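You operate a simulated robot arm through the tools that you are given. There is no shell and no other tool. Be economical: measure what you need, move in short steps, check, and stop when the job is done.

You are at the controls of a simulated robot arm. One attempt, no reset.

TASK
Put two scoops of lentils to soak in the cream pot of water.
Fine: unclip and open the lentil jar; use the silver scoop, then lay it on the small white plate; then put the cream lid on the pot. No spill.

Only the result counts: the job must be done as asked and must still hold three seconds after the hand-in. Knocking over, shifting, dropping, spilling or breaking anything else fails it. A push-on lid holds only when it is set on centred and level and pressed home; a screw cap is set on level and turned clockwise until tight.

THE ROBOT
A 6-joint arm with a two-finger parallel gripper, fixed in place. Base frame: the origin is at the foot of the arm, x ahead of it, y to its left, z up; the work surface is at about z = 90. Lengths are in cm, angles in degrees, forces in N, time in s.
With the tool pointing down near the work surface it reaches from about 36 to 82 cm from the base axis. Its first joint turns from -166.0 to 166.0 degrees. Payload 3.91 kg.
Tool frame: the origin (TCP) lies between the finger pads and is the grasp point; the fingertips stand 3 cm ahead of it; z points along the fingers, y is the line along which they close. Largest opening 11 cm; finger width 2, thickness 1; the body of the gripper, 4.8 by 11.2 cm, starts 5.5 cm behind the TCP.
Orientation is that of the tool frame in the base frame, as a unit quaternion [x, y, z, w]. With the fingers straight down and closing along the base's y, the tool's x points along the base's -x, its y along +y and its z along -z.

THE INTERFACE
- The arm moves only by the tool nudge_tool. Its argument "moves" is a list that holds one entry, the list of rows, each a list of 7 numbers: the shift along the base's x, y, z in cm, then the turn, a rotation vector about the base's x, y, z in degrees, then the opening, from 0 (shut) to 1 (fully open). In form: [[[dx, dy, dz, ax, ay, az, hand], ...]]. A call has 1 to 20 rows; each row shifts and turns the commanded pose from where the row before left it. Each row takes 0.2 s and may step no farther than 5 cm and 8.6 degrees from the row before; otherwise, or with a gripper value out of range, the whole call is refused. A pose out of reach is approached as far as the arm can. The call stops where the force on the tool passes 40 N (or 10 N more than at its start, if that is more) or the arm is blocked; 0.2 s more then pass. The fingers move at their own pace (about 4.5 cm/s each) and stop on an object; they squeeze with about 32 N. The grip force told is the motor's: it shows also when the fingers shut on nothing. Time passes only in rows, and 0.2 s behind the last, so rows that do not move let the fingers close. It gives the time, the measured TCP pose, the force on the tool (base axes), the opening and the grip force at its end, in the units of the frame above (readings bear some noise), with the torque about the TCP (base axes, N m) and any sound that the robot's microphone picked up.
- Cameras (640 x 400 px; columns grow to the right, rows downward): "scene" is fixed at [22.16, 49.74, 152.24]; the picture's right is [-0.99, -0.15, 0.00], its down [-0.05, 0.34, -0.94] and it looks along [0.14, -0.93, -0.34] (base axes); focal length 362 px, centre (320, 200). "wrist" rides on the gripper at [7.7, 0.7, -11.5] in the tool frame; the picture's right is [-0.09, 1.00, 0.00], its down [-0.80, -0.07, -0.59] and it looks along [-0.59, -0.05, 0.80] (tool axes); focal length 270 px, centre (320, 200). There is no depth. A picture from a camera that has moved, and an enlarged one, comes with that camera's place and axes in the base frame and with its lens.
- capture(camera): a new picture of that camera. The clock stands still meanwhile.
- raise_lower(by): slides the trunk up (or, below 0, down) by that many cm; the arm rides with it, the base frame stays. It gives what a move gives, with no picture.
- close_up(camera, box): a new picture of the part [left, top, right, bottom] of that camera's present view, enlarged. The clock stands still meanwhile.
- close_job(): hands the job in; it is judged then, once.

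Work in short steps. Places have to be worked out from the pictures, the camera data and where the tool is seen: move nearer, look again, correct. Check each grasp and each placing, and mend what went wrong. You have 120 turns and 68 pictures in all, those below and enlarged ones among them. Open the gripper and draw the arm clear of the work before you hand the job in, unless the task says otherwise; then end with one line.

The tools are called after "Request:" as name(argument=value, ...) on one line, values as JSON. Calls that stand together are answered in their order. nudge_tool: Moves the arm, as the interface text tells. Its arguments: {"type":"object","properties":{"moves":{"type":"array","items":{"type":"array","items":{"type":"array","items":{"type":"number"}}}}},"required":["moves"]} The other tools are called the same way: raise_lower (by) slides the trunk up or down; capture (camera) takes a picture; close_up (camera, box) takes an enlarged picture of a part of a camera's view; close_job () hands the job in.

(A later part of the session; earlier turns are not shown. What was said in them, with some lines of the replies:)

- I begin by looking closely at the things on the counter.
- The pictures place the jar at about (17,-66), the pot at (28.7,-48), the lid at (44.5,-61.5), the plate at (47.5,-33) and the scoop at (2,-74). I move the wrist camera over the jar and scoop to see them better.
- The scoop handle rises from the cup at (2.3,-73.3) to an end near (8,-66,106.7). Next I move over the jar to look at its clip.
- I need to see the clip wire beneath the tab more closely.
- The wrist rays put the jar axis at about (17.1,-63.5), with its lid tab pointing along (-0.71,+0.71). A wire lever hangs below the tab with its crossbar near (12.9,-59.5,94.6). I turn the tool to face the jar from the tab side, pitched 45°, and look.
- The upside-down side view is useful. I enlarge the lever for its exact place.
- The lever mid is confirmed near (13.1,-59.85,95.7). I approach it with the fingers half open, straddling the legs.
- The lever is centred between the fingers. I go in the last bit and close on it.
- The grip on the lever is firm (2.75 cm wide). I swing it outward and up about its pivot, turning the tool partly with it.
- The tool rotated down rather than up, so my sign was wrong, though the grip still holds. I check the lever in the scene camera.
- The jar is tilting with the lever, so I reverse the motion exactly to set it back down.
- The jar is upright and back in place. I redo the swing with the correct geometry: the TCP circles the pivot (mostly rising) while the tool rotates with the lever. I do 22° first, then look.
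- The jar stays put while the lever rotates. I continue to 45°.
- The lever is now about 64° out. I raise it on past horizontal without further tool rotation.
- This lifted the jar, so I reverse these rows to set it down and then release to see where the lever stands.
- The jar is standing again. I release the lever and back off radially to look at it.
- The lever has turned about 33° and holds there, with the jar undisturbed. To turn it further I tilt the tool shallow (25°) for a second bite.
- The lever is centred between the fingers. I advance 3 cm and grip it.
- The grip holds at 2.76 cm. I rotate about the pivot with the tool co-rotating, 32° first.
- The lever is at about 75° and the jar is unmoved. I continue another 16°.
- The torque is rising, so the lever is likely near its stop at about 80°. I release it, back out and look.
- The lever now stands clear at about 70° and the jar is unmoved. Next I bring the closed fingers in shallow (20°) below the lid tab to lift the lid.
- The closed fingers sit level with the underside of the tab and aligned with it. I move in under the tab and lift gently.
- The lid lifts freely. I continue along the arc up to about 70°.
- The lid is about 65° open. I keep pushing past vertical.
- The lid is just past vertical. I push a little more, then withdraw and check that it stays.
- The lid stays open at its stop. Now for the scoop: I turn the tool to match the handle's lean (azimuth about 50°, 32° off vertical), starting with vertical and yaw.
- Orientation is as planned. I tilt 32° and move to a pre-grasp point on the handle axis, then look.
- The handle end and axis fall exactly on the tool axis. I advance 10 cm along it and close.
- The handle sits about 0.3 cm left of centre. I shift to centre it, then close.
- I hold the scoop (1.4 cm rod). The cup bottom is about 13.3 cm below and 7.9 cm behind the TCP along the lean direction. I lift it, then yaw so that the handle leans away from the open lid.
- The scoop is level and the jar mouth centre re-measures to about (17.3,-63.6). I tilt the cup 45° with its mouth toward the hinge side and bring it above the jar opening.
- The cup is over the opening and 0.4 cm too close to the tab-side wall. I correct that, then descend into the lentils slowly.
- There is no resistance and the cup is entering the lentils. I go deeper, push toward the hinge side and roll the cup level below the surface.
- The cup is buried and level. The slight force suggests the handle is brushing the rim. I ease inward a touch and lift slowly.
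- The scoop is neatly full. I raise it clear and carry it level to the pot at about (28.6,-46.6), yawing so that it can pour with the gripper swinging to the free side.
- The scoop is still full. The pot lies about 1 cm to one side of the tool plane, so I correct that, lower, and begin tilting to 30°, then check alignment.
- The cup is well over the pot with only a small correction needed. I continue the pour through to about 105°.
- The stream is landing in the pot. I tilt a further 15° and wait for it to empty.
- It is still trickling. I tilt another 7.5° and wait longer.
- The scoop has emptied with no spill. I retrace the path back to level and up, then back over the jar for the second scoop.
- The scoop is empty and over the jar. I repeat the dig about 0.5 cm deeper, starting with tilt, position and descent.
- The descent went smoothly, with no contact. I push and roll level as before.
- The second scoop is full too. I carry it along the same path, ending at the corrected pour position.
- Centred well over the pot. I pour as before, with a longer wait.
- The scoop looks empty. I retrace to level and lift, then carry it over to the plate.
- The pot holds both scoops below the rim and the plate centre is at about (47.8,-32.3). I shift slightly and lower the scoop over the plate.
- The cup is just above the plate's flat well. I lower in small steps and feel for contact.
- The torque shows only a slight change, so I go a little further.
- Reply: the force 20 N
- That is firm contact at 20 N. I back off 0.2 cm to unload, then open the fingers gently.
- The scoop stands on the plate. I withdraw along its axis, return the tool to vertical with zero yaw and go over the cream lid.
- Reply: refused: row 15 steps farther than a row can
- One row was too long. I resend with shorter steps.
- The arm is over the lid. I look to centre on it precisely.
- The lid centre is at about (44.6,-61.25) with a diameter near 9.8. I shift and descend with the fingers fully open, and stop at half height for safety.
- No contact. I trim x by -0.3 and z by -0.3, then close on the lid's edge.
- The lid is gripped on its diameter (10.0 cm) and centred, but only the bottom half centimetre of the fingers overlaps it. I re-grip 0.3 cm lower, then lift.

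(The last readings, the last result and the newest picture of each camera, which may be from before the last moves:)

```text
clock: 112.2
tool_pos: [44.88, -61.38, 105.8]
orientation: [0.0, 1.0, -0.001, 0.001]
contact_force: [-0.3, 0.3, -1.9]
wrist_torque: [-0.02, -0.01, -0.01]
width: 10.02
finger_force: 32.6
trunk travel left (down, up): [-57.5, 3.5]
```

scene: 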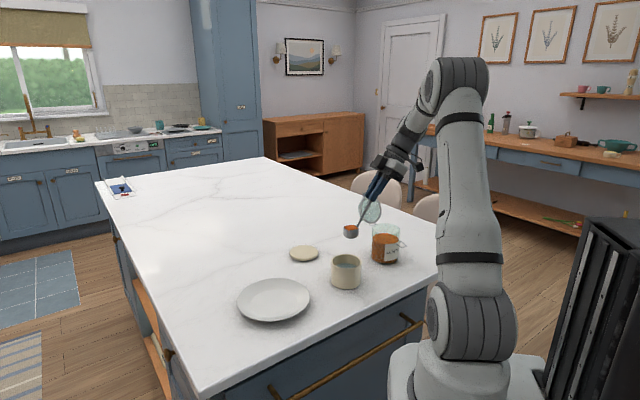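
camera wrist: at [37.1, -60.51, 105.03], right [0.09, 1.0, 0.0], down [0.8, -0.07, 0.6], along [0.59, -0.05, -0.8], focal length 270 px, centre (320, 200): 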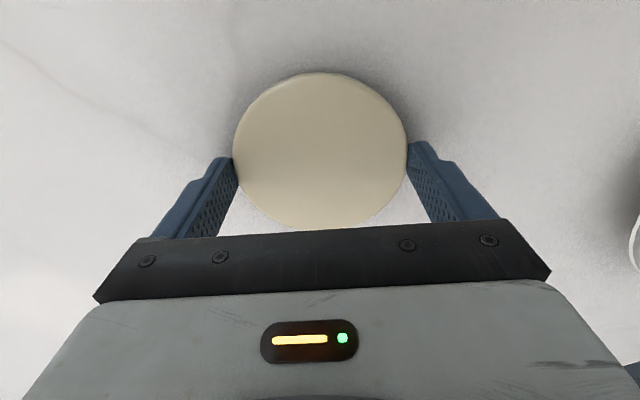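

The lid is held and lifted. I move high and slightly beyond the pot, so the camera can see the pot past the lid and fix its centre.

Request:
nudge_tool(moves=[[[-2.28, 2.84, 2.44, 0, 0, 0, 0.8], [-2.28, 2.84, 2.44, 0, 0, 0, 0.8], [-2.28, 2.84, 2.44, 0, 0, 0, 0.8], [-2.28, 2.84, 2.44, 0, 0, 0, 0.8], [-2.28, 2.84, 2.44, 0, 0, 0, 0.8], [0, 0, 0, 0, 0, 0, 0.8]]])

Request:
capture(camera="wrist")

```text
clock: 113.6
tool_pos: [33.4, -46.93, 117.88]
orientation: [0.001, 1.0, 0.001, 0.001]
contact_force: [-1.2, 0.5, -2.1]
wrist_torque: [0.04, 0.04, -0.01]
width: 10.0
finger_force: 32.1
trunk travel left (down, up): [-57.5, 3.5]
```

```text
4 pictures are left
camera wrist: at [25.71, -46.22, 129.18], right [0.09, 1.0, 0.0], down [0.8, -0.07, 0.6], along [0.59, -0.05, -0.8], focal length 270 px, centre (320, 200)
```

wrist: 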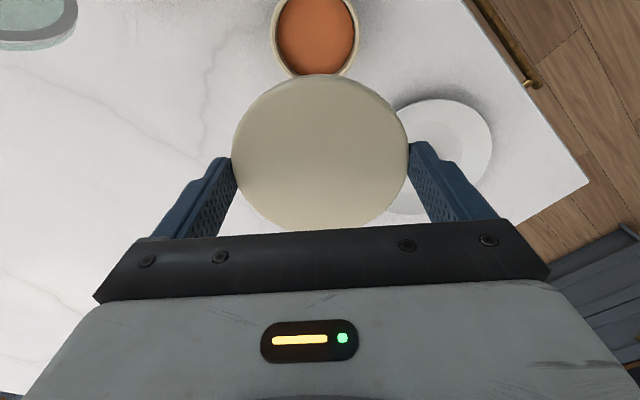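

The pot rim is visible. I enlarge it for an accurate centre.

Request:
close_up(camera="wrist", box=[250, 0, 378, 80])

```text
5.00 times, centred on (314, 40) of wrist
camera zoom: at [25.71, -46.22, 129.18], right [0.09, 1.0, 0.0], down [0.8, -0.07, 0.6], along [0.59, -0.05, -0.8], focal length 1351 px, centre (350, 1000)
```

zoom: 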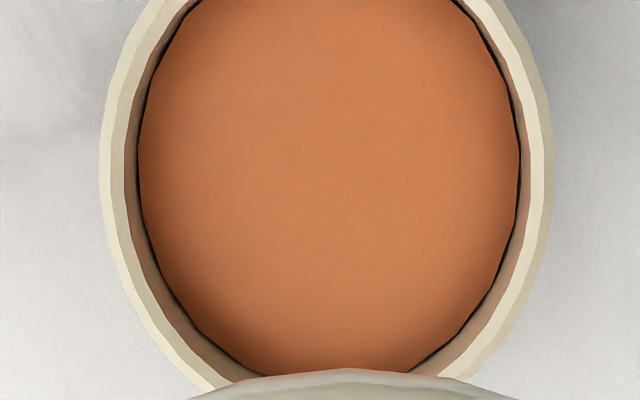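

The pot centre works out to about (28.9,-47.1). I move the lid above it and descend to about 1 cm over the rim.

Request:
nudge_tool(moves=[[[-2.25, -0.08, -1, 0, 0, 0, 0.8], [-2.25, -0.09, -2, 0, 0, 0, 0.8], [0, 0, -4, 0, 0, 0, 0.8], [0, 0, -4, 0, 0, 0, 0.8], [0, 0, -3, 0, 0, 0, 0.8], [0, 0, -1.5, 0, 0, 0, 0.8], [0, 0, -0.5, 0, 0, 0, 0.8], [0, 0, 0, 0, 0, 0, 0.8]]])

Request:
close_up(camera="scene", box=[306, 220, 386, 300])

```text
clock: 115.4
tool_pos: [28.92, -47.18, 101.98]
orientation: [0.0, 1.0, 0.0, 0.0]
contact_force: [0.2, 0.0, -1.9]
wrist_torque: [0.0, -0.03, -0.02]
width: 10.01
finger_force: 32.0
trunk travel left (down, up): [-57.5, 3.5]
```

```text
5.00 times, centred on (346, 260) of scene
camera zoom: at [22.16, 49.74, 152.24], right [-0.99, -0.15, 0.0], down [-0.05, 0.34, -0.94], along [0.14, -0.93, -0.34], focal length 1810 px, centre (190, -100)
```

zoom: 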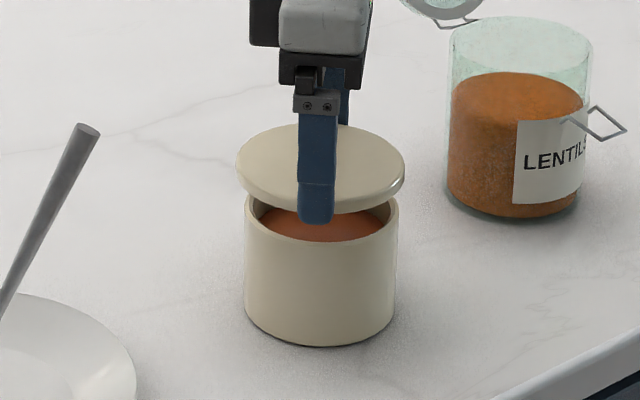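

The lid is aligned with the pot in both directions. I lower until contact.

Request:
nudge_tool(moves=[[[0, 0, -0.5, 0, 0, 0, 0.8], [0, 0, -0.5, 0, 0, 0, 0.8], [0, 0, -0.3, 0, 0, 0, 0.8], [0, 0, -0.15, 0, 0, 0, 0.8], [0, 0, -0.15, 0, 0, 0, 0.8], [0, 0, 0, 0, 0, 0, 0.8]]])

```text
clock: 116.8
tool_pos: [28.89, -47.1, 100.42]
orientation: [0.0, 1.0, 0.0, 0.001]
contact_force: [0.2, -0.6, -1.9]
wrist_torque: [0.01, 0.03, 0.0]
width: 9.98
finger_force: 32.2
trunk travel left (down, up): [-57.5, 3.5]
```

There is no contact yet, so I continue in 0.15 cm steps.

Request:
nudge_tool(moves=[[[0, 0, -0.15, 0, 0, 0, 0.8], [0, 0, -0.15, 0, 0, 0, 0.8], [0, 0, -0.15, 0, 0, 0, 0.8], [0, 0, 0, 0, 0, 0, 0.8]]])

```text
clock: 117.8
tool_pos: [29.12, -47.19, 100.01]
orientation: [0.0, 1.0, 0.0, 0.001]
contact_force: [0.3, 0.7, -2.3]
wrist_torque: [-0.05, 0.0, 0.02]
width: 9.98
finger_force: 31.7
trunk travel left (down, up): [-57.5, 3.5]
```

Request:
nudge_tool(moves=[[[0, 0, -0.15, 0, 0, 0, 0.8], [0, 0, -0.15, 0, 0, 0, 0.8], [0, 0, -0.15, 0, 0, 0, 0.8], [0, 0, 0, 0, 0, 0, 0.8]]])

```text
clock: 118.8
tool_pos: [28.79, -47.1, 99.77]
orientation: [0.0, 1.0, -0.002, 0.001]
contact_force: [-1.3, 4.8, 20.7]
wrist_torque: [0.33, 0.38, -0.02]
width: 9.99
finger_force: 31.8
trunk travel left (down, up): [-57.5, 3.5]
```

Contact came at 20 N, but the reaction is off to the -x,+y side with a push that way. I raise slightly, shift (-0.12,+0.2) and try again.

Request:
nudge_tool(moves=[[[0, 0, 0.4, 0, 0, 0, 0.8], [-0.12, 0.2, 0, 0, 0, 0, 0.8], [0, 0, -0.15, 0, 0, 0, 0.8], [0, 0, -0.15, 0, 0, 0, 0.8], [0, 0, -0.1, 0, 0, 0, 0.8], [0, 0, 0, 0, 0, 0, 0.8]]])

```text
clock: 120.2
tool_pos: [28.67, -46.89, 99.79]
orientation: [0.0, 1.0, -0.002, 0.002]
contact_force: [-3.2, -4.7, 20.7]
wrist_torque: [-0.11, 0.41, 0.08]
width: 9.99
finger_force: 32.1
trunk travel left (down, up): [-57.5, 3.5]
```

The y offset is now nearly balanced and slightly past, while x still wants to go negative. I adjust (-0.25,-0.08) and retry.

Request:
nudge_tool(moves=[[[0, 0, 0.4, 0, 0, 0, 0.8], [-0.25, -0.08, 0, 0, 0, 0, 0.8], [0, 0, -0.15, 0, 0, 0, 0.8], [0, 0, -0.15, 0, 0, 0, 0.8], [0, 0, -0.1, 0, 0, 0, 0.8], [0, 0, 0, 0, 0, 0, 0.8]]])

```text
clock: 121.6
tool_pos: [28.6, -46.94, 99.71]
orientation: [0.001, 1.0, -0.001, 0.002]
contact_force: [4.0, 2.8, 18.1]
wrist_torque: [0.32, -0.59, 0.03]
width: 9.98
finger_force: 31.9
trunk travel left (down, up): [-57.5, 3.5]
```

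The centre is now bracketed: I move back +0.15 in x and +0.06 in y and retry.

Request:
nudge_tool(moves=[[[0, 0, 0.4, 0, 0, 0, 0.8], [0.15, 0.06, 0, 0, 0, 0, 0.8], [0, 0, -0.15, 0, 0, 0, 0.8], [0, 0, -0.15, 0, 0, 0, 0.8], [0, 0, -0.1, 0, 0, 0, 0.8], [0, 0, 0, 0, 0, 0, 0.8]]])

```text
clock: 123.0
tool_pos: [28.64, -46.87, 99.72]
orientation: [0.0, 1.0, -0.001, 0.001]
contact_force: [-0.5, 1.1, 9.7]
wrist_torque: [-0.24, -0.16, 0.01]
width: 9.98
finger_force: 32.2
trunk travel left (down, up): [-57.5, 3.5]
```

Much lower force at the same depth, so the lid appears to be seating. I press on further.

Request:
nudge_tool(moves=[[[0, 0, -0.1, 0, 0, 0, 0.8], [0, 0, -0.1, 0, 0, 0, 0.8], [0, 0, -0.1, 0, 0, 0, 0.8], [0, 0, 0, 0, 0, 0, 0.8]]])

```text
clock: 124.0
tool_pos: [28.66, -46.98, 99.54]
orientation: [-0.001, 1.0, -0.001, 0.002]
contact_force: [2.1, -1.3, 23.0]
wrist_torque: [-0.06, -0.12, 0.08]
width: 9.99
finger_force: 32.1
trunk travel left (down, up): [-57.5, 3.5]
```

The torques are balanced. I keep pressing and listen for it to go home.

Request:
nudge_tool(moves=[[[0, 0, -0.1, 0, 0, 0, 0.8], [0, 0, -0.1, 0, 0, 0, 0.8], [0, 0, -0.1, 0, 0, 0, 0.8], [0, 0, 0, 0, 0, 0, 0.8]]])

```text
clock: 125.0
tool_pos: [28.73, -46.92, 99.06]
orientation: [0.0, 1.0, -0.001, 0.002]
contact_force: [3.2, -2.2, 21.8]
wrist_torque: [-0.1, -0.07, 0.06]
width: 9.97
finger_force: 32.1
trunk travel left (down, up): [-57.5, 3.5]
```

It is moving down under about 22 N, so it is sliding on. I continue.

Request:
nudge_tool(moves=[[[0, 0, -0.1, 0, 0, 0, 0.8], [0, 0, -0.1, 0, 0, 0, 0.8], [0, 0, -0.1, 0, 0, 0, 0.8], [0, 0, 0, 0, 0, 0, 0.8]]])

```text
clock: 126.0
tool_pos: [28.7, -46.9, 98.84]
orientation: [0.0, 1.0, -0.001, 0.001]
contact_force: [2.8, -2.7, 21.8]
wrist_torque: [-0.07, -0.12, 0.06]
width: 9.98
finger_force: 32.3
trunk travel left (down, up): [-57.5, 3.5]
```

A constant 22 N could be either the fit or the fingers slipping. I release, rise, close the fingers and press the lid's centre from above.

Request:
nudge_tool(moves=[[[0, 0, 0, 0, 0, 0, 0.9], [0, 0, 0, 0, 0, 0, 1], [0, 0, 0.5, 0, 0, 0, 1], [0, 0, 2, 0, 0, 0, 1], [0, 0, 3, 0, 0, 0, 1], [0, 0, 1, 0, 0, 0, 0.5], [0, 0, 0, 0, 0, 0, 0], [0, 0, 0, 0, 0, 0, 0], [0, 0, 0, 0, 0, 0, 0], [0, 0, 0, 0, 0, 0, 0], [0, 0, 0, 0, 0, 0, 0]]])

Request:
close_up(camera="scene", box=[306, 220, 386, 300])

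```text
clock: 128.4
tool_pos: [28.43, -47.01, 105.29]
orientation: [-0.001, 1.0, 0.0, 0.001]
contact_force: [0.4, -0.4, -0.7]
wrist_torque: [0.02, 0.0, 0.0]
width: 0.02
finger_force: 13.0
trunk travel left (down, up): [-57.5, 3.5]
```

```text
5.00 times, centred on (346, 260) of scene
camera zoom: at [22.16, 49.74, 152.24], right [-0.99, -0.15, 0.0], down [-0.05, 0.34, -0.94], along [0.14, -0.93, -0.34], focal length 1810 px, centre (190, -100)
```

zoom: 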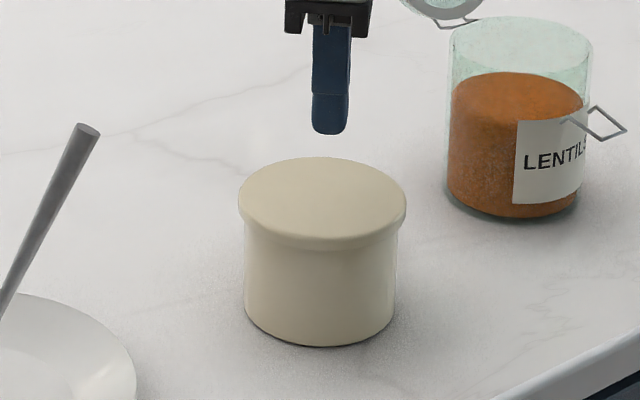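

The lid sits level and centred over the rim. I press it home from above at the centre.

Request:
nudge_tool(moves=[[[0.2, 0.05, -2, 0, 0, 0, 0], [0, 0, -1.5, 0, 0, 0, 0], [0, 0, -0.3, 0, 0, 0, 0], [0, 0, -0.3, 0, 0, 0, 0], [0, 0, -0.3, 0, 0, 0, 0], [0, 0, -0.2, 0, 0, 0, 0], [0, 0, -0.2, 0, 0, 0, 0], [0, 0, -0.2, 0, 0, 0, 0], [0, 0, -0.2, 0, 0, 0, 0], [0, 0, -0.2, 0, 0, 0, 0]]])

```text
clock: 130.1
tool_pos: [29.02, -47.08, 100.91]
orientation: [0.0, 1.0, -0.006, 0.003]
contact_force: [-2.1, 0.9, 16.8]
wrist_torque: [0.07, 0.21, 0.11]
width: 0.01
finger_force: 31.7
trunk travel left (down, up): [-57.5, 3.5]
stopped in row 8: the force on the tool passed its limit at 44 N (the readings are from after the stop); the commanded pose is now the measured one
```

It reached 44 N at the lid top near z 97.9. I press once more to see whether it goes any lower.

Request:
nudge_tool(moves=[[[-0.3, 0.1, 0.3, 0, 0, 0, 0], [0, 0, -0.2, 0, 0, 0, 0], [0, 0, -0.2, 0, 0, 0, 0], [0, 0, -0.2, 0, 0, 0, 0], [0, 0, -0.15, 0, 0, 0, 0], [0, 0, -0.15, 0, 0, 0, 0], [0, 0, -0.15, 0, 0, 0, 0], [0, 0, 0, 0, 0, 0, 0]]])

```text
clock: 131.1
tool_pos: [28.7, -47.26, 100.95]
orientation: [0.0, 1.0, -0.009, 0.005]
contact_force: [-1.4, 1.5, 17.4]
wrist_torque: [0.06, 0.15, -0.07]
width: 0.02
finger_force: 32.0
trunk travel left (down, up): [-57.5, 3.5]
stopped in row 4: the force on the tool passed its limit at 43 N (the readings are from after the stop); the commanded pose is now the measured one
```

Under the press the reaction sits at the fingers' -x edge, so the lid may be slightly high on that side and not fully home. I press around the rim, starting with the -x side, and compare stop heights.

Request:
nudge_tool(moves=[[[0, 0, 0.6, 0, 0, 0, 0], [-2.6, 0.35, 0.2, 0, 0, 0, 0], [0, 0, -0.3, 0, 0, 0, 0], [0, 0, -0.2, 0, 0, 0, 0], [0, 0, -0.2, 0, 0, 0, 0], [0, 0, -0.2, 0, 0, 0, 0], [0, 0, -0.15, 0, 0, 0, 0], [0, 0, -0.15, 0, 0, 0, 0], [0, 0, -0.15, 0, 0, 0, 0], [0, 0, -0.15, 0, 0, 0, 0], [0, 0, -0.15, 0, 0, 0, 0]]])

```text
clock: 132.8
tool_pos: [26.19, -47.13, 100.91]
orientation: [0.0, 1.0, -0.013, 0.006]
contact_force: [-1.5, 4.8, 17.7]
wrist_torque: [0.2, 0.18, 0.06]
width: 0.01
finger_force: 31.5
trunk travel left (down, up): [-57.5, 3.5]
stopped in row 8: the force on the tool passed its limit at 43 N (the readings are from after the stop); the commanded pose is now the measured one
```

The height is the same at the -x side. I check the +x side.

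Request:
nudge_tool(moves=[[[0, 0, 0.6, 0, 0, 0, 0], [2.4, 0.1, 0.2, 0, 0, 0, 0], [2.4, 0.1, 0, 0, 0, 0, 0], [0, 0, -0.3, 0, 0, 0, 0], [0, 0, -0.2, 0, 0, 0, 0], [0, 0, -0.2, 0, 0, 0, 0], [0, 0, -0.2, 0, 0, 0, 0], [0, 0, -0.15, 0, 0, 0, 0], [0, 0, -0.15, 0, 0, 0, 0], [0, 0, -0.15, 0, 0, 0, 0], [0, 0, -0.15, 0, 0, 0, 0]]])

```text
clock: 134.7
tool_pos: [31.11, -46.96, 100.95]
orientation: [0.001, 1.0, -0.014, 0.008]
contact_force: [-1.2, 7.3, 17.7]
wrist_torque: [0.3, 0.19, -0.08]
width: 0.0
finger_force: 31.7
trunk travel left (down, up): [-57.5, 3.5]
stopped in row 9: the force on the tool passed its limit at 43 N (the readings are from after the stop); the commanded pose is now the measured one
```

All three spots stop at the same height (100.9) under 43 N, so the lid is level and firm. I make one final sustained press at the centre.

Request:
nudge_tool(moves=[[[0, 0, 0.6, 0, 0, 0, 0], [-2.46, 0.03, 0.2, 0, 0, 0, 0], [0, 0, -0.4, 0, 0, 0, 0], [0, 0, -0.3, 0, 0, 0, 0], [0, 0, -0.15, 0, 0, 0, 0], [0, 0, -0.1, 0, 0, 0, 0], [0, 0, -0.08, 0, 0, 0, 0], [0, 0, 0, 0, 0, 0, 0], [0, 0, 0, 0, 0, 0, 0], [0, 0, 0, 0, 0, 0, 0]]])

```text
clock: 136.5
tool_pos: [28.77, -47.01, 100.74]
orientation: [0.001, 1.0, -0.016, 0.009]
contact_force: [-1.3, 8.3, 17.6]
wrist_torque: [0.33, 0.15, -0.05]
width: 0.0
finger_force: 31.9
trunk travel left (down, up): [-57.5, 3.5]
stopped in row 8: the force on the tool passed its limit at 41 N (the readings are from after the stop); the commanded pose is now the measured one
```

The centre height is now 100.74, slightly lower than before. I press again to see whether it still moves.

Request:
nudge_tool(moves=[[[0, 0, 0.4, 0, 0, 1.8, 0], [-0.1, 0.05, 0, 0, 0, 0, 0], [0, 0, -0.2, 0, 0, 0, 0], [0, 0, -0.15, 0, 0, 0, 0], [0, 0, -0.1, 0, 0, 0, 0], [0, 0, -0.1, 0, 0, 0, 0], [0, 0, -0.1, 0, 0, 0, 0], [0, 0, -0.1, 0, 0, 0, 0], [0, 0, -0.1, 0, 0, 0, 0], [0, 0, -0.1, 0, 0, 0, 0]]])

```text
clock: 138.1
tool_pos: [28.7, -46.98, 100.88]
orientation: [-0.015, 1.0, -0.019, 0.011]
contact_force: [-3.0, 7.2, 19.3]
wrist_torque: [0.3, 0.29, -0.01]
width: 0.01
finger_force: 32.3
trunk travel left (down, up): [-57.5, 3.5]
stopped in row 8: the force on the tool passed its limit at 42 N (the readings are from after the stop); the commanded pose is now the measured one
```

The height is stable at a hard stop, so the lid is home. I draw the arm up clear, open the hand and take the last picture of the whole work area.

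Request:
nudge_tool(moves=[[[0, 0, 1, 0, 0, 0, 0], [0, 0, 3, 0, 0, 0, 0], [0, 0, 4, 0, 0, 0, 0], [0, 0, 4, 0, 0, 0, 0.5], [0, 0, 4, 0, 0, 0, 1], [-1, 2, 4, 0, 0, 0, 1], [-1, 2, 4, 0, 0, 0, 1], [0, 0, 0, 0, 0, 0, 1]]])

Request:
close_up(camera="scene", box=[240, 210, 416, 320])

```text
clock: 139.9
tool_pos: [26.74, -43.1, 124.65]
orientation: [-0.015, 1.0, -0.017, 0.01]
contact_force: [-0.4, -0.7, 0.6]
wrist_torque: [-0.03, 0.0, -0.05]
width: 10.33
finger_force: 0.2
trunk travel left (down, up): [-57.5, 3.5]
```

```text
3.64 times, centred on (328, 265) of scene
camera zoom: at [22.16, 49.74, 152.24], right [-0.99, -0.15, 0.0], down [-0.05, 0.34, -0.94], along [0.14, -0.93, -0.34], focal length 1316 px, centre (291, -36)
```

zoom: 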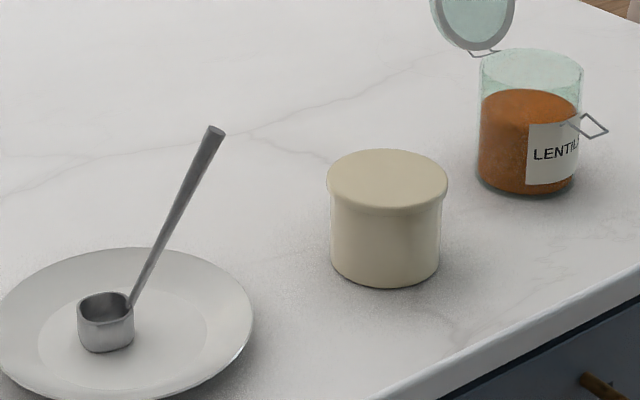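

The last picture shows the lid level and centred on the pot, the scoop standing on the plate, the jar upright and open, and no spill. The arm is clear with its hand open, so I hand in.

Request:
close_job()

```text
The job is handed in.
```

I put two scoops of lentils in the cream pot of water, stood the silver scoop on the small white plate, and set the cream lid on the pot level and centred. There was no spill. I pressed the lid to a firm stop at about 40 N but heard no click, so I can't be fully certain it is home.
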